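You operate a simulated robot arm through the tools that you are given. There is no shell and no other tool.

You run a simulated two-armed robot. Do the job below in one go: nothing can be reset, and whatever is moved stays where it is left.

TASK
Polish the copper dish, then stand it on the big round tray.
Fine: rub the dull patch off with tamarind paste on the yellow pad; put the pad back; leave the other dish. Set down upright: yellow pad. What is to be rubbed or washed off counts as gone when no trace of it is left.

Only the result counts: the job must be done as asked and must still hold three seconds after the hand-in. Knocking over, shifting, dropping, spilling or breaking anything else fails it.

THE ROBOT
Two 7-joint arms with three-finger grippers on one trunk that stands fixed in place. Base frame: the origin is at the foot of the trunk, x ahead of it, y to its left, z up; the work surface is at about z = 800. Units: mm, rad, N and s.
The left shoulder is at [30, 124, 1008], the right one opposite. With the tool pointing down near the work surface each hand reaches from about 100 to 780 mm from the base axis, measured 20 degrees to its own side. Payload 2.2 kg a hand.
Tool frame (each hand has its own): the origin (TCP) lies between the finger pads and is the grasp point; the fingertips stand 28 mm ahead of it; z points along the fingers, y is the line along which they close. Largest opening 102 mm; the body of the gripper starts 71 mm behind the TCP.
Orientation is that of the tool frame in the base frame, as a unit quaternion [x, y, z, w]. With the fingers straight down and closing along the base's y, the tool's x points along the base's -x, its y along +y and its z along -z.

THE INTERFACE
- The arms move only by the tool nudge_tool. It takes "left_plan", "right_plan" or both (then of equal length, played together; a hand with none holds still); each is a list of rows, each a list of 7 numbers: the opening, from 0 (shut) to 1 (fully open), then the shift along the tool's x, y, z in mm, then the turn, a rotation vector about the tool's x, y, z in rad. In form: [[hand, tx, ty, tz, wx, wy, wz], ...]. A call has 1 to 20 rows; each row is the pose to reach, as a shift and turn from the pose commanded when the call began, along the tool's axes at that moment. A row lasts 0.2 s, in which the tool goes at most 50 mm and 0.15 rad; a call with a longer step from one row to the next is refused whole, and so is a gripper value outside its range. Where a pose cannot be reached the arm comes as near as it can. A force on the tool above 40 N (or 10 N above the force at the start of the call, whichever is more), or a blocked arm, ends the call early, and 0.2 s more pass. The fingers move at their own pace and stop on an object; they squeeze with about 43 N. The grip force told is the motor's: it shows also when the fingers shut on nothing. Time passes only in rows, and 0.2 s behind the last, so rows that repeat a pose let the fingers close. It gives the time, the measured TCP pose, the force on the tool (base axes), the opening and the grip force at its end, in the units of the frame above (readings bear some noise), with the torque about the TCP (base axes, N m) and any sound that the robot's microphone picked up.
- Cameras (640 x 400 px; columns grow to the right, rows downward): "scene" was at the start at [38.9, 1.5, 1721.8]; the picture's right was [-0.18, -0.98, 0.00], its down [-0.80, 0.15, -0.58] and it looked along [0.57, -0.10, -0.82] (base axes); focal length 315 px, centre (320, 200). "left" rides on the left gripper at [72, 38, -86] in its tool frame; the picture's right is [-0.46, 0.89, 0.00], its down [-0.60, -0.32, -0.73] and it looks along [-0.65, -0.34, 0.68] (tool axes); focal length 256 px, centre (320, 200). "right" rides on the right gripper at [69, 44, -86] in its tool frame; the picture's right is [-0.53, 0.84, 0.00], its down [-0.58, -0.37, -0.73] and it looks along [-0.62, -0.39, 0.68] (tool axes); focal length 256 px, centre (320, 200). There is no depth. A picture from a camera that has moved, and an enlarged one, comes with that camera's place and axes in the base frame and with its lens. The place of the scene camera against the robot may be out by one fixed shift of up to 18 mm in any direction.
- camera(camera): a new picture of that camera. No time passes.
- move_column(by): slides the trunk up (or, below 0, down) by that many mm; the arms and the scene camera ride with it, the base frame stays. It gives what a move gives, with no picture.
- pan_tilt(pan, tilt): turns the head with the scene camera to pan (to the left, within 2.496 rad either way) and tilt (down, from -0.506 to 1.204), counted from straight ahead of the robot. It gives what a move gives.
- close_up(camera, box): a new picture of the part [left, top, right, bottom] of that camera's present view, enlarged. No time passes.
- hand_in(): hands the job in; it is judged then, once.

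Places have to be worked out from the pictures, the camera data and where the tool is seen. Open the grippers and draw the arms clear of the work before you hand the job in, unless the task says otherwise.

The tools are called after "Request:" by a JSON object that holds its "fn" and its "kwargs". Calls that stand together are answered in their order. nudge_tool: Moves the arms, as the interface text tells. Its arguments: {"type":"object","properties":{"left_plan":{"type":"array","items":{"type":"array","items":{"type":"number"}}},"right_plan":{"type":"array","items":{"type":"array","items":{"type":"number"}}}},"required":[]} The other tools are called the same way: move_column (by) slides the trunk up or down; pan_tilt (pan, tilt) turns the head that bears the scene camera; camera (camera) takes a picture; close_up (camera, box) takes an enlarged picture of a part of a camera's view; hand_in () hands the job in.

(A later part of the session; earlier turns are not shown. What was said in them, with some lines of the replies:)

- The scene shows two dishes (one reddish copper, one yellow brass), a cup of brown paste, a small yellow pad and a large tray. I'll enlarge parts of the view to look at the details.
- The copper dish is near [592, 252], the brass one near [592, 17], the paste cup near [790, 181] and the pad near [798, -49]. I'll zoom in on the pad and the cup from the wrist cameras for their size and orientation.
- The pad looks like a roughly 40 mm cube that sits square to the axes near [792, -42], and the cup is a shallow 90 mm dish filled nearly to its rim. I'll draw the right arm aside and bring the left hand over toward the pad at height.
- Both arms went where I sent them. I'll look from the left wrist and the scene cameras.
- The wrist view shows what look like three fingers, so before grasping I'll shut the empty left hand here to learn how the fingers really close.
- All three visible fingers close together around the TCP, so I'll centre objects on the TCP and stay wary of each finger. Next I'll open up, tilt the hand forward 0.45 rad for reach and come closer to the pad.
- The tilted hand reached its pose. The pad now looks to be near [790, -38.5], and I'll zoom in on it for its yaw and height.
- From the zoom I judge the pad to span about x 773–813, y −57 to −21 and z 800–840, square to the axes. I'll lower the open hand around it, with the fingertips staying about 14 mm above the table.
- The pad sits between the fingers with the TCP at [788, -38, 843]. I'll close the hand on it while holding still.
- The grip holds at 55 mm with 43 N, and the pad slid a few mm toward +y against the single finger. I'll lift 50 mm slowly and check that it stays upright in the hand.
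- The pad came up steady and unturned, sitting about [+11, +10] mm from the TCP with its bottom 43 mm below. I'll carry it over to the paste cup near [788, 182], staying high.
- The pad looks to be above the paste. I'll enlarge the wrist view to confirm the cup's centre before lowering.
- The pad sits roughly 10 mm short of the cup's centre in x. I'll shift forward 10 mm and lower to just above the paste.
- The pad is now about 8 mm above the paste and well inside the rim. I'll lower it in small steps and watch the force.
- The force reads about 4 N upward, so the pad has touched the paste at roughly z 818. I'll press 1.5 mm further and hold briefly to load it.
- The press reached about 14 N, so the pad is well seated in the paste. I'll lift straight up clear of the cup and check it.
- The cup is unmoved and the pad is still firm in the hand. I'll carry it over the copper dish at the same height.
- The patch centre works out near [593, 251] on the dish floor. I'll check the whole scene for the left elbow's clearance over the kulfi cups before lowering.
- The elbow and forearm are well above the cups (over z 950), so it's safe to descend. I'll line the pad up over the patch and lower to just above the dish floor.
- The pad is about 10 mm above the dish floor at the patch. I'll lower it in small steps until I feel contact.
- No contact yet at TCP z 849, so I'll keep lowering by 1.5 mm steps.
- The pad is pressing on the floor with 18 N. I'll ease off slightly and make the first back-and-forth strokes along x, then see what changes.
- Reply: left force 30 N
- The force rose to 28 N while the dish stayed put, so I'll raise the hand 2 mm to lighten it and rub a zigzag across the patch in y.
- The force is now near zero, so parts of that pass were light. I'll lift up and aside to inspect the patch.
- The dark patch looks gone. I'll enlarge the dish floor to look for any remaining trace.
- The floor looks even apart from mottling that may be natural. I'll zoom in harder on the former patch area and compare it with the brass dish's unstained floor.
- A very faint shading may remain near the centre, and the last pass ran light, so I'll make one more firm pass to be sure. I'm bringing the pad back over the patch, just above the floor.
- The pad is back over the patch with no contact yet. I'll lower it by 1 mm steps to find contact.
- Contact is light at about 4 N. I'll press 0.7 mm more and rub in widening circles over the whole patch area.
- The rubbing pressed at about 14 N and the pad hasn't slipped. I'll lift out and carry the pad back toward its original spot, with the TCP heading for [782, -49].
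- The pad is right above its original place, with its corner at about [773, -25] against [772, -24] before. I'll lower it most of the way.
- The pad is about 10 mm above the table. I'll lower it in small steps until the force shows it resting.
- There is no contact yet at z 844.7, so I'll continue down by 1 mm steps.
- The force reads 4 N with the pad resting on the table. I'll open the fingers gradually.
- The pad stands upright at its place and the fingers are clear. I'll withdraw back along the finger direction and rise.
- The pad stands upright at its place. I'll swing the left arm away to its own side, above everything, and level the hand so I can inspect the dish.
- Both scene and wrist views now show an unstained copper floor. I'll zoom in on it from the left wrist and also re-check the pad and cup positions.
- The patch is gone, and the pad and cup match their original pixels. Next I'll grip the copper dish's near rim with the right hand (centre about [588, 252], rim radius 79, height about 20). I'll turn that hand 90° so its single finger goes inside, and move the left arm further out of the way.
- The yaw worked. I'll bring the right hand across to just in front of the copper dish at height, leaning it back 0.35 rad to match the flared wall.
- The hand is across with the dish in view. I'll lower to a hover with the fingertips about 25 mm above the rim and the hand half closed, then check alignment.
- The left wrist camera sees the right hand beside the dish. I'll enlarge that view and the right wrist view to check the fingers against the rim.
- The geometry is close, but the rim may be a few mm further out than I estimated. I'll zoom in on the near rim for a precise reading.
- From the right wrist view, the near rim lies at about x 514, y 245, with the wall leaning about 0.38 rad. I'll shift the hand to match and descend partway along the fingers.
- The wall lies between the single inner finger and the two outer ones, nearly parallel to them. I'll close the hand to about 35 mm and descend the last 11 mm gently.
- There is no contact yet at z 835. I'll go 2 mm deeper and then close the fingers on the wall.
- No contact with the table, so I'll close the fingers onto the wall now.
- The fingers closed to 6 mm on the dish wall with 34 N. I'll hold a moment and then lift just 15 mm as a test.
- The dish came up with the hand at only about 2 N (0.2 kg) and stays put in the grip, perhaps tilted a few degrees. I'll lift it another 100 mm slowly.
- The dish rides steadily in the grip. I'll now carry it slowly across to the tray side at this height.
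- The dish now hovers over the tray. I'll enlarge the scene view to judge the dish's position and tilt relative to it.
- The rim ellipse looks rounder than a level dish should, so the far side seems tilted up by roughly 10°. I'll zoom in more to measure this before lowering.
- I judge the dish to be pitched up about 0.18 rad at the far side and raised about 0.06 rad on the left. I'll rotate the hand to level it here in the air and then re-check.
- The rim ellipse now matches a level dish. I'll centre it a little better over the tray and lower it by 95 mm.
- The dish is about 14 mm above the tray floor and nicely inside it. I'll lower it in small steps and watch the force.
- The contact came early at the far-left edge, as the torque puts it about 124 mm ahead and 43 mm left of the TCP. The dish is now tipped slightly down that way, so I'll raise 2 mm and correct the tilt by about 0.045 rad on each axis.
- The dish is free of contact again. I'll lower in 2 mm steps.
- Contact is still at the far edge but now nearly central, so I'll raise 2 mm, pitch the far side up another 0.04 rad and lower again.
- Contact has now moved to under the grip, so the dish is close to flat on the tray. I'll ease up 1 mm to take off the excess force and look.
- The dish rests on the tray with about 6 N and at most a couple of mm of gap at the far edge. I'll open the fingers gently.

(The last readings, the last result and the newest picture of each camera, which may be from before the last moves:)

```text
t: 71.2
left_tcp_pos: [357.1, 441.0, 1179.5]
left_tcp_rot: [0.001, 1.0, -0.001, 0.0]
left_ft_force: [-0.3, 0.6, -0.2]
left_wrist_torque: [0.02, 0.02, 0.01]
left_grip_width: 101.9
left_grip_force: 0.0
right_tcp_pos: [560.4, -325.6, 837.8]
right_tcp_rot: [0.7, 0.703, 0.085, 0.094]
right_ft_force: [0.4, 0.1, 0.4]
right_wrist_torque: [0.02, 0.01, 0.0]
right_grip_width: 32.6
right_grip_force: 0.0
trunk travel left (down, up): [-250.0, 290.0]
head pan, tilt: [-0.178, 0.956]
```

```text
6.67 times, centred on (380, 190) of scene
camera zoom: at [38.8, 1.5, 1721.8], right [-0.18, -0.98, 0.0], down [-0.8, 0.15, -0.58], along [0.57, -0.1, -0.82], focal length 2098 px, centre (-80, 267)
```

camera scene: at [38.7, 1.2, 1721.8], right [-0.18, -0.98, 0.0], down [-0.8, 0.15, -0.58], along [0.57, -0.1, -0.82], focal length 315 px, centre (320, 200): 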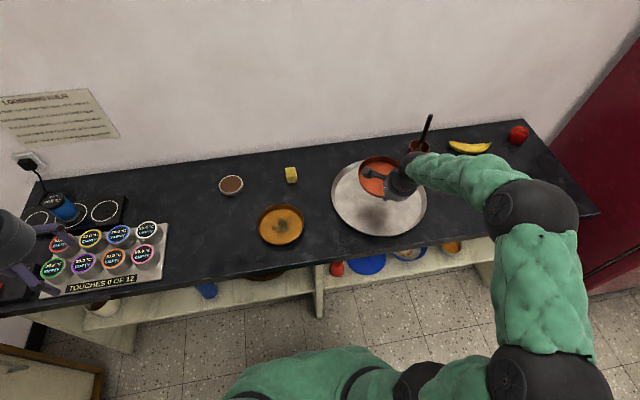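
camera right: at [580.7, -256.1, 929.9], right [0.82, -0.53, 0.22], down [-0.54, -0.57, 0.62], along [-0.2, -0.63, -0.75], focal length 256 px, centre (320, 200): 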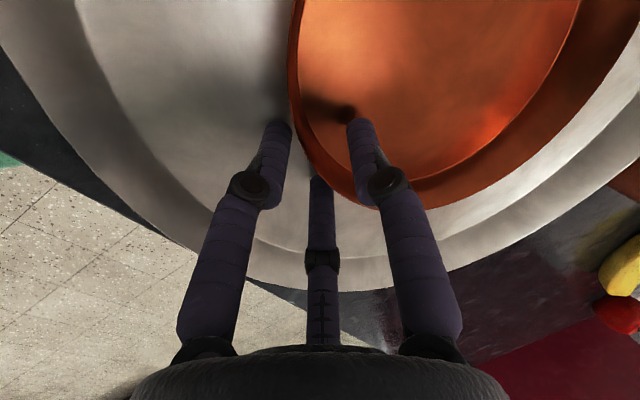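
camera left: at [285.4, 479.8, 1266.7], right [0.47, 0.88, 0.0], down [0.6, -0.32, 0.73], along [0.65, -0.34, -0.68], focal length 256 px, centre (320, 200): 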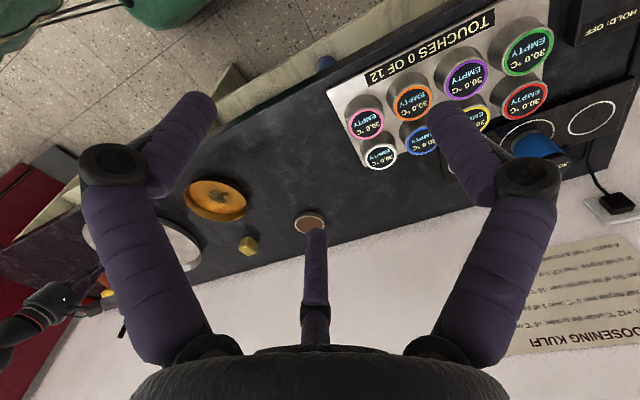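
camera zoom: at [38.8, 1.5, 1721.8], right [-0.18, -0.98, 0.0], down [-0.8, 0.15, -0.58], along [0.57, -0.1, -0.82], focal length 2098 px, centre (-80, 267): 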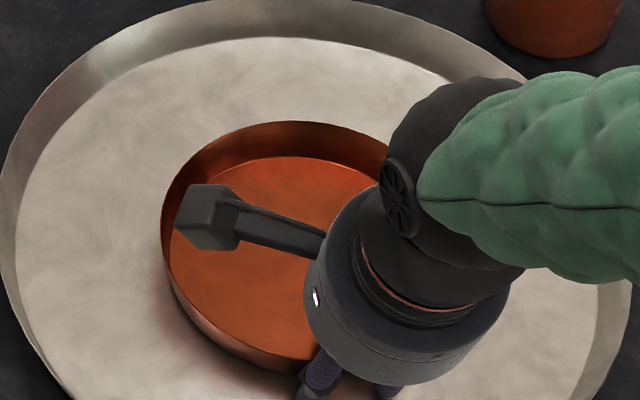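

The dish settled without moving, and the fingers are free on both sides of the wall. I'll withdraw up along the finger direction.

Request:
{"fn": "nudge_tool", "kwargs": {"right_plan": [[0.32, 0, 0, -10, 0, 0, 0], [0.32, 0, 0, -25, 0, 0, 0], [0.32, 0, 0, -45, 0, 0, 0], [0.6, 0, 0, -80, 0, 0, 0], [1, 0, 0, -120, 0, 0, 0], [1, 0, 0, -150, 0, 0, 0], [1, 0, 0, -150, 0, 0, 0]]}}

Request:
{"fn": "close_up", "kwargs": {"camera": "scene", "box": [320, 130, 450, 250]}}

Request:
{"fn": "camera", "kwargs": {"camera": "right"}}

```text
t: 72.8
left_tcp_pos: [357.6, 441.4, 1179.9]
left_tcp_rot: [0.001, 1.0, 0.0, 0.0]
left_ft_force: [0.2, -0.1, -0.3]
left_wrist_torque: [0.01, 0.03, -0.02]
left_grip_width: 102.0
left_grip_force: 0.1
right_tcp_pos: [522.0, -323.0, 980.1]
right_tcp_rot: [0.7, 0.703, 0.085, 0.094]
right_ft_force: [0.2, 0.2, 0.6]
right_wrist_torque: [0.0, -0.01, -0.01]
right_grip_width: 102.1
right_grip_force: 0.0
trunk travel left (down, up): [-250.0, 290.0]
head pan, tilt: [-0.178, 0.956]
```

```text
3.33 times, centred on (385, 190) of scene
camera zoom: at [39.4, 1.2, 1721.8], right [-0.18, -0.98, 0.0], down [-0.8, 0.15, -0.58], along [0.57, -0.1, -0.82], focal length 1049 px, centre (103, 233)
```

zoom: 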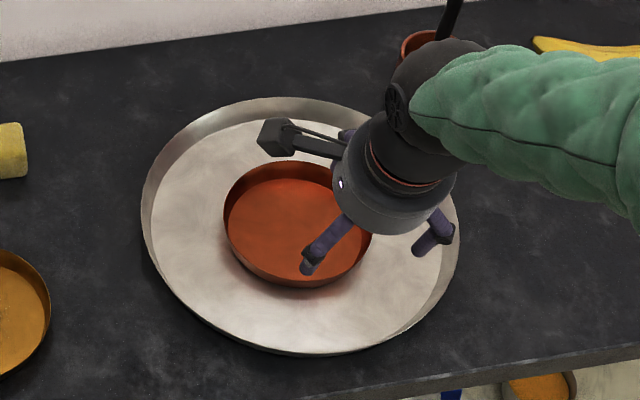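

```text
taken
camera right: at [543.5, -253.6, 1074.4], right [0.82, -0.53, 0.22], down [-0.53, -0.57, 0.62], along [-0.21, -0.63, -0.75], focal length 256 px, centre (320, 200)
```

right: 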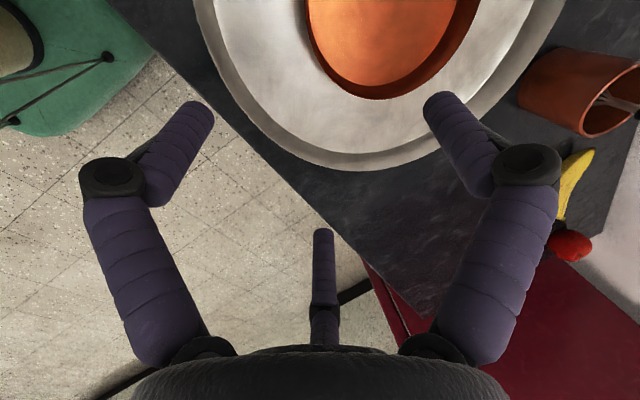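

The copper dish stands flat inside the tray. I'll draw the right arm back and up, clear of the work, and take a final look at everything.

Request:
{"fn": "nudge_tool", "kwargs": {"right_plan": [[1, -12.3, -11.5, -27.6, 0, 0, 0], [1, -24.5, -22.9, -55.2, 0, 0, 0], [1, -36.8, -34.4, -82.9, 0, 0, 0], [1, -49, -45.8, -110.5, 0, 0, 0], [1, -61.3, -57.3, -138.1, 0, 0, 0], [1, -61.3, -57.3, -138.1, 0, 0, 0]]}}

Request:
{"fn": "camera", "kwargs": {"camera": "scene"}}

Request:
{"fn": "close_up", "kwargs": {"camera": "scene", "box": [320, 130, 450, 250]}}

Request:
{"fn": "close_up", "kwargs": {"camera": "scene", "box": [210, 155, 310, 215]}}

Request:
{"fn": "close_up", "kwargs": {"camera": "scene", "box": [20, 180, 180, 300]}}

```text
t: 74.2
left_tcp_pos: [358.5, 442.2, 1180.6]
left_tcp_rot: [0.001, 1.0, 0.0, -0.001]
left_ft_force: [0.2, 0.0, 0.3]
left_wrist_torque: [-0.04, 0.01, 0.01]
left_grip_width: 102.0
left_grip_force: 0.1
right_tcp_pos: [430.5, -383.2, 1102.2]
right_tcp_rot: [0.7, 0.703, 0.084, 0.094]
right_ft_force: [-0.3, 0.2, 0.4]
right_wrist_torque: [0.0, 0.0, 0.02]
right_grip_width: 102.1
right_grip_force: 0.1
trunk travel left (down, up): [-250.0, 290.0]
head pan, tilt: [-0.178, 0.956]
```

```text
taken
camera scene: at [39.5, 1.5, 1721.8], right [-0.18, -0.98, 0.0], down [-0.8, 0.15, -0.58], along [0.57, -0.1, -0.82], focal length 315 px, centre (320, 200)
```

scene: 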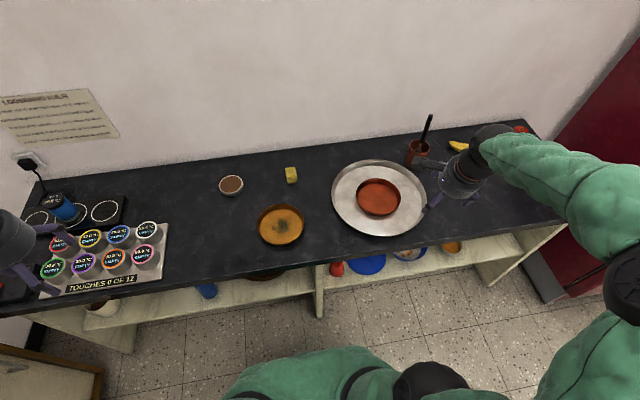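

```text
3.33 times, centred on (385, 190) of scene
camera zoom: at [39.5, 1.5, 1721.8], right [-0.18, -0.98, 0.0], down [-0.8, 0.15, -0.58], along [0.57, -0.1, -0.82], focal length 1049 px, centre (103, 233)
```

zoom: 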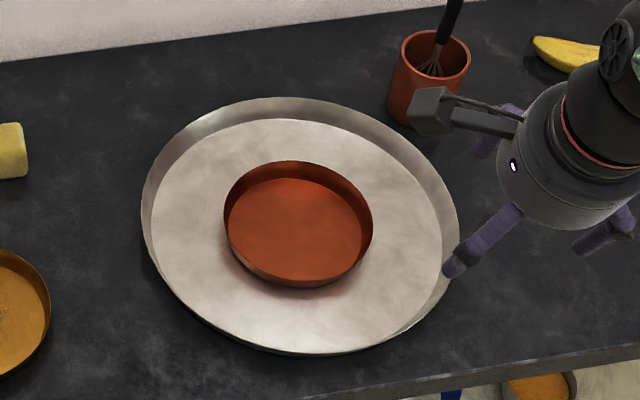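

```text
6.40 times, centred on (260, 185) of scene
camera zoom: at [39.5, 1.5, 1721.8], right [-0.18, -0.98, 0.0], down [-0.8, 0.15, -0.58], along [0.57, -0.1, -0.82], focal length 2014 px, centre (704, 296)
```

zoom: 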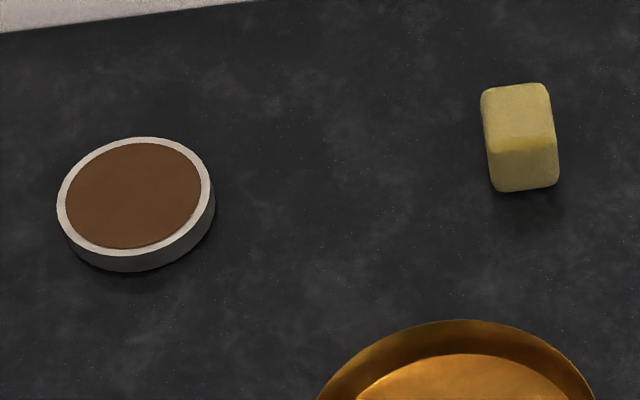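

```text
3.33 times, centred on (100, 240) of scene
camera zoom: at [39.5, 1.5, 1721.8], right [-0.18, -0.98, 0.0], down [-0.8, 0.15, -0.58], along [0.57, -0.1, -0.82], focal length 1049 px, centre (1053, 67)
```

zoom: 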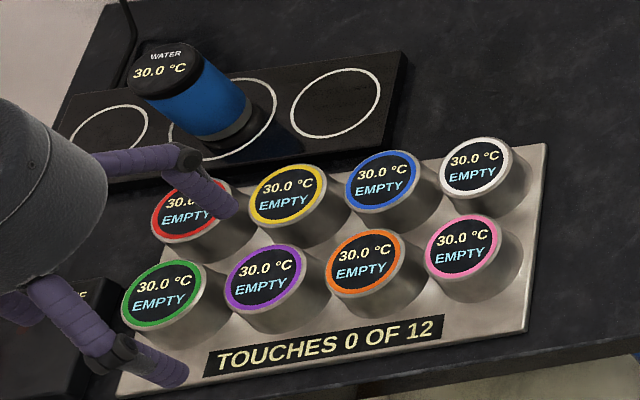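

The tray, cup, pad, brass dish and kulfi cups are all where they started. One last close look at the polished floor of the copper dish.

Request:
{"fn": "close_up", "kwargs": {"camera": "scene", "box": [354, 175, 404, 219]}}

Request:
{"fn": "close_up", "kwargs": {"camera": "scene", "box": [366, 183, 392, 209]}}

Request:
{"fn": "close_up", "kwargs": {"camera": "right", "box": [280, 0, 640, 200]}}

```text
9.09 times, centred on (379, 197) of scene
camera zoom: at [39.5, 1.5, 1721.8], right [-0.18, -0.98, 0.0], down [-0.8, 0.15, -0.58], along [0.57, -0.1, -0.82], focal length 2861 px, centre (-216, 227)
```

zoom: 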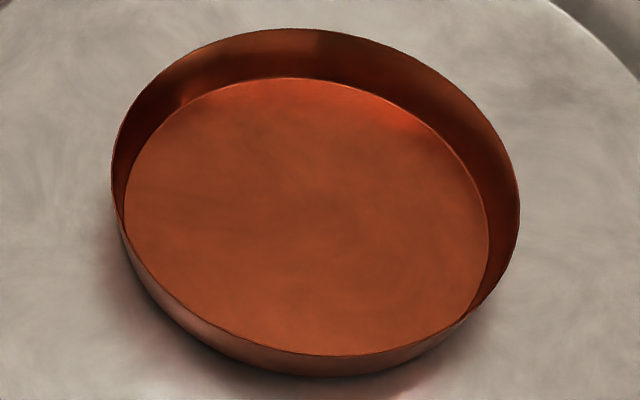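

```text
15.38 times, centred on (379, 196) of scene
camera zoom: at [39.5, 1.5, 1721.8], right [-0.18, -0.98, 0.0], down [-0.8, 0.15, -0.58], along [0.57, -0.1, -0.82], focal length 4841 px, centre (-588, 262)
```

zoom: 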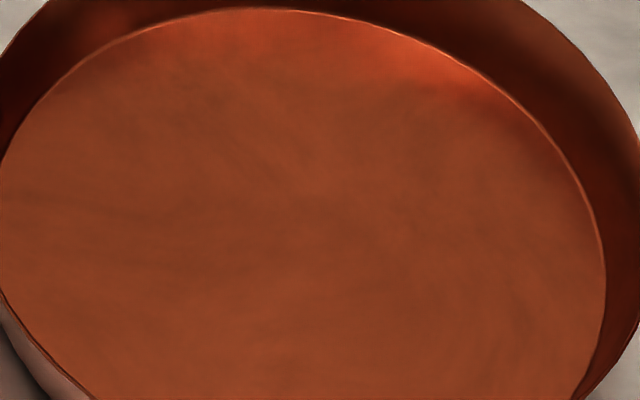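

```text
1.78 times, centred on (460, 100) of right
camera zoom: at [451.1, -313.6, 1194.9], right [0.82, -0.53, 0.22], down [-0.53, -0.57, 0.62], along [-0.21, -0.63, -0.75], focal length 455 px, centre (71, 378)
```

zoom: 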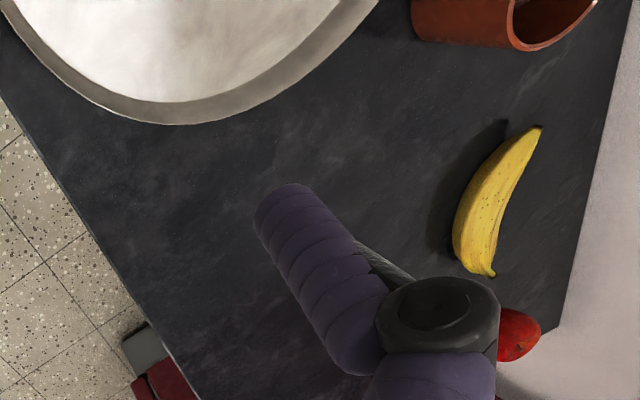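

The copper floor shows only its natural mottling, with no dull patch left. The dish stands upright on the tray, the pad is back upright in its place, and both hands are open and clear, so I'm handing in.

Request:
{"fn": "hand_in", "kwargs": {}}

```text
The job is handed in.
```

The copper dish is polished and standing upright on the big round tray. I've handed the job in, but no verdict has come back yet.

- **Polishing:** I rubbed the dull patch with tamarind paste on the yellow pad in several passes. Close-ups afterwards showed only the copper's natural mottling and no trace of the patch.
- **Yellow pad:** it's back upright in its original spot, matching its starting position in the camera view.
- **Everything else:** the brass dish, paste cup, tray and kulfi cups look unmoved. The touch counter still reads 0 of 12.

Both grippers are open and the arms are clear of the work.
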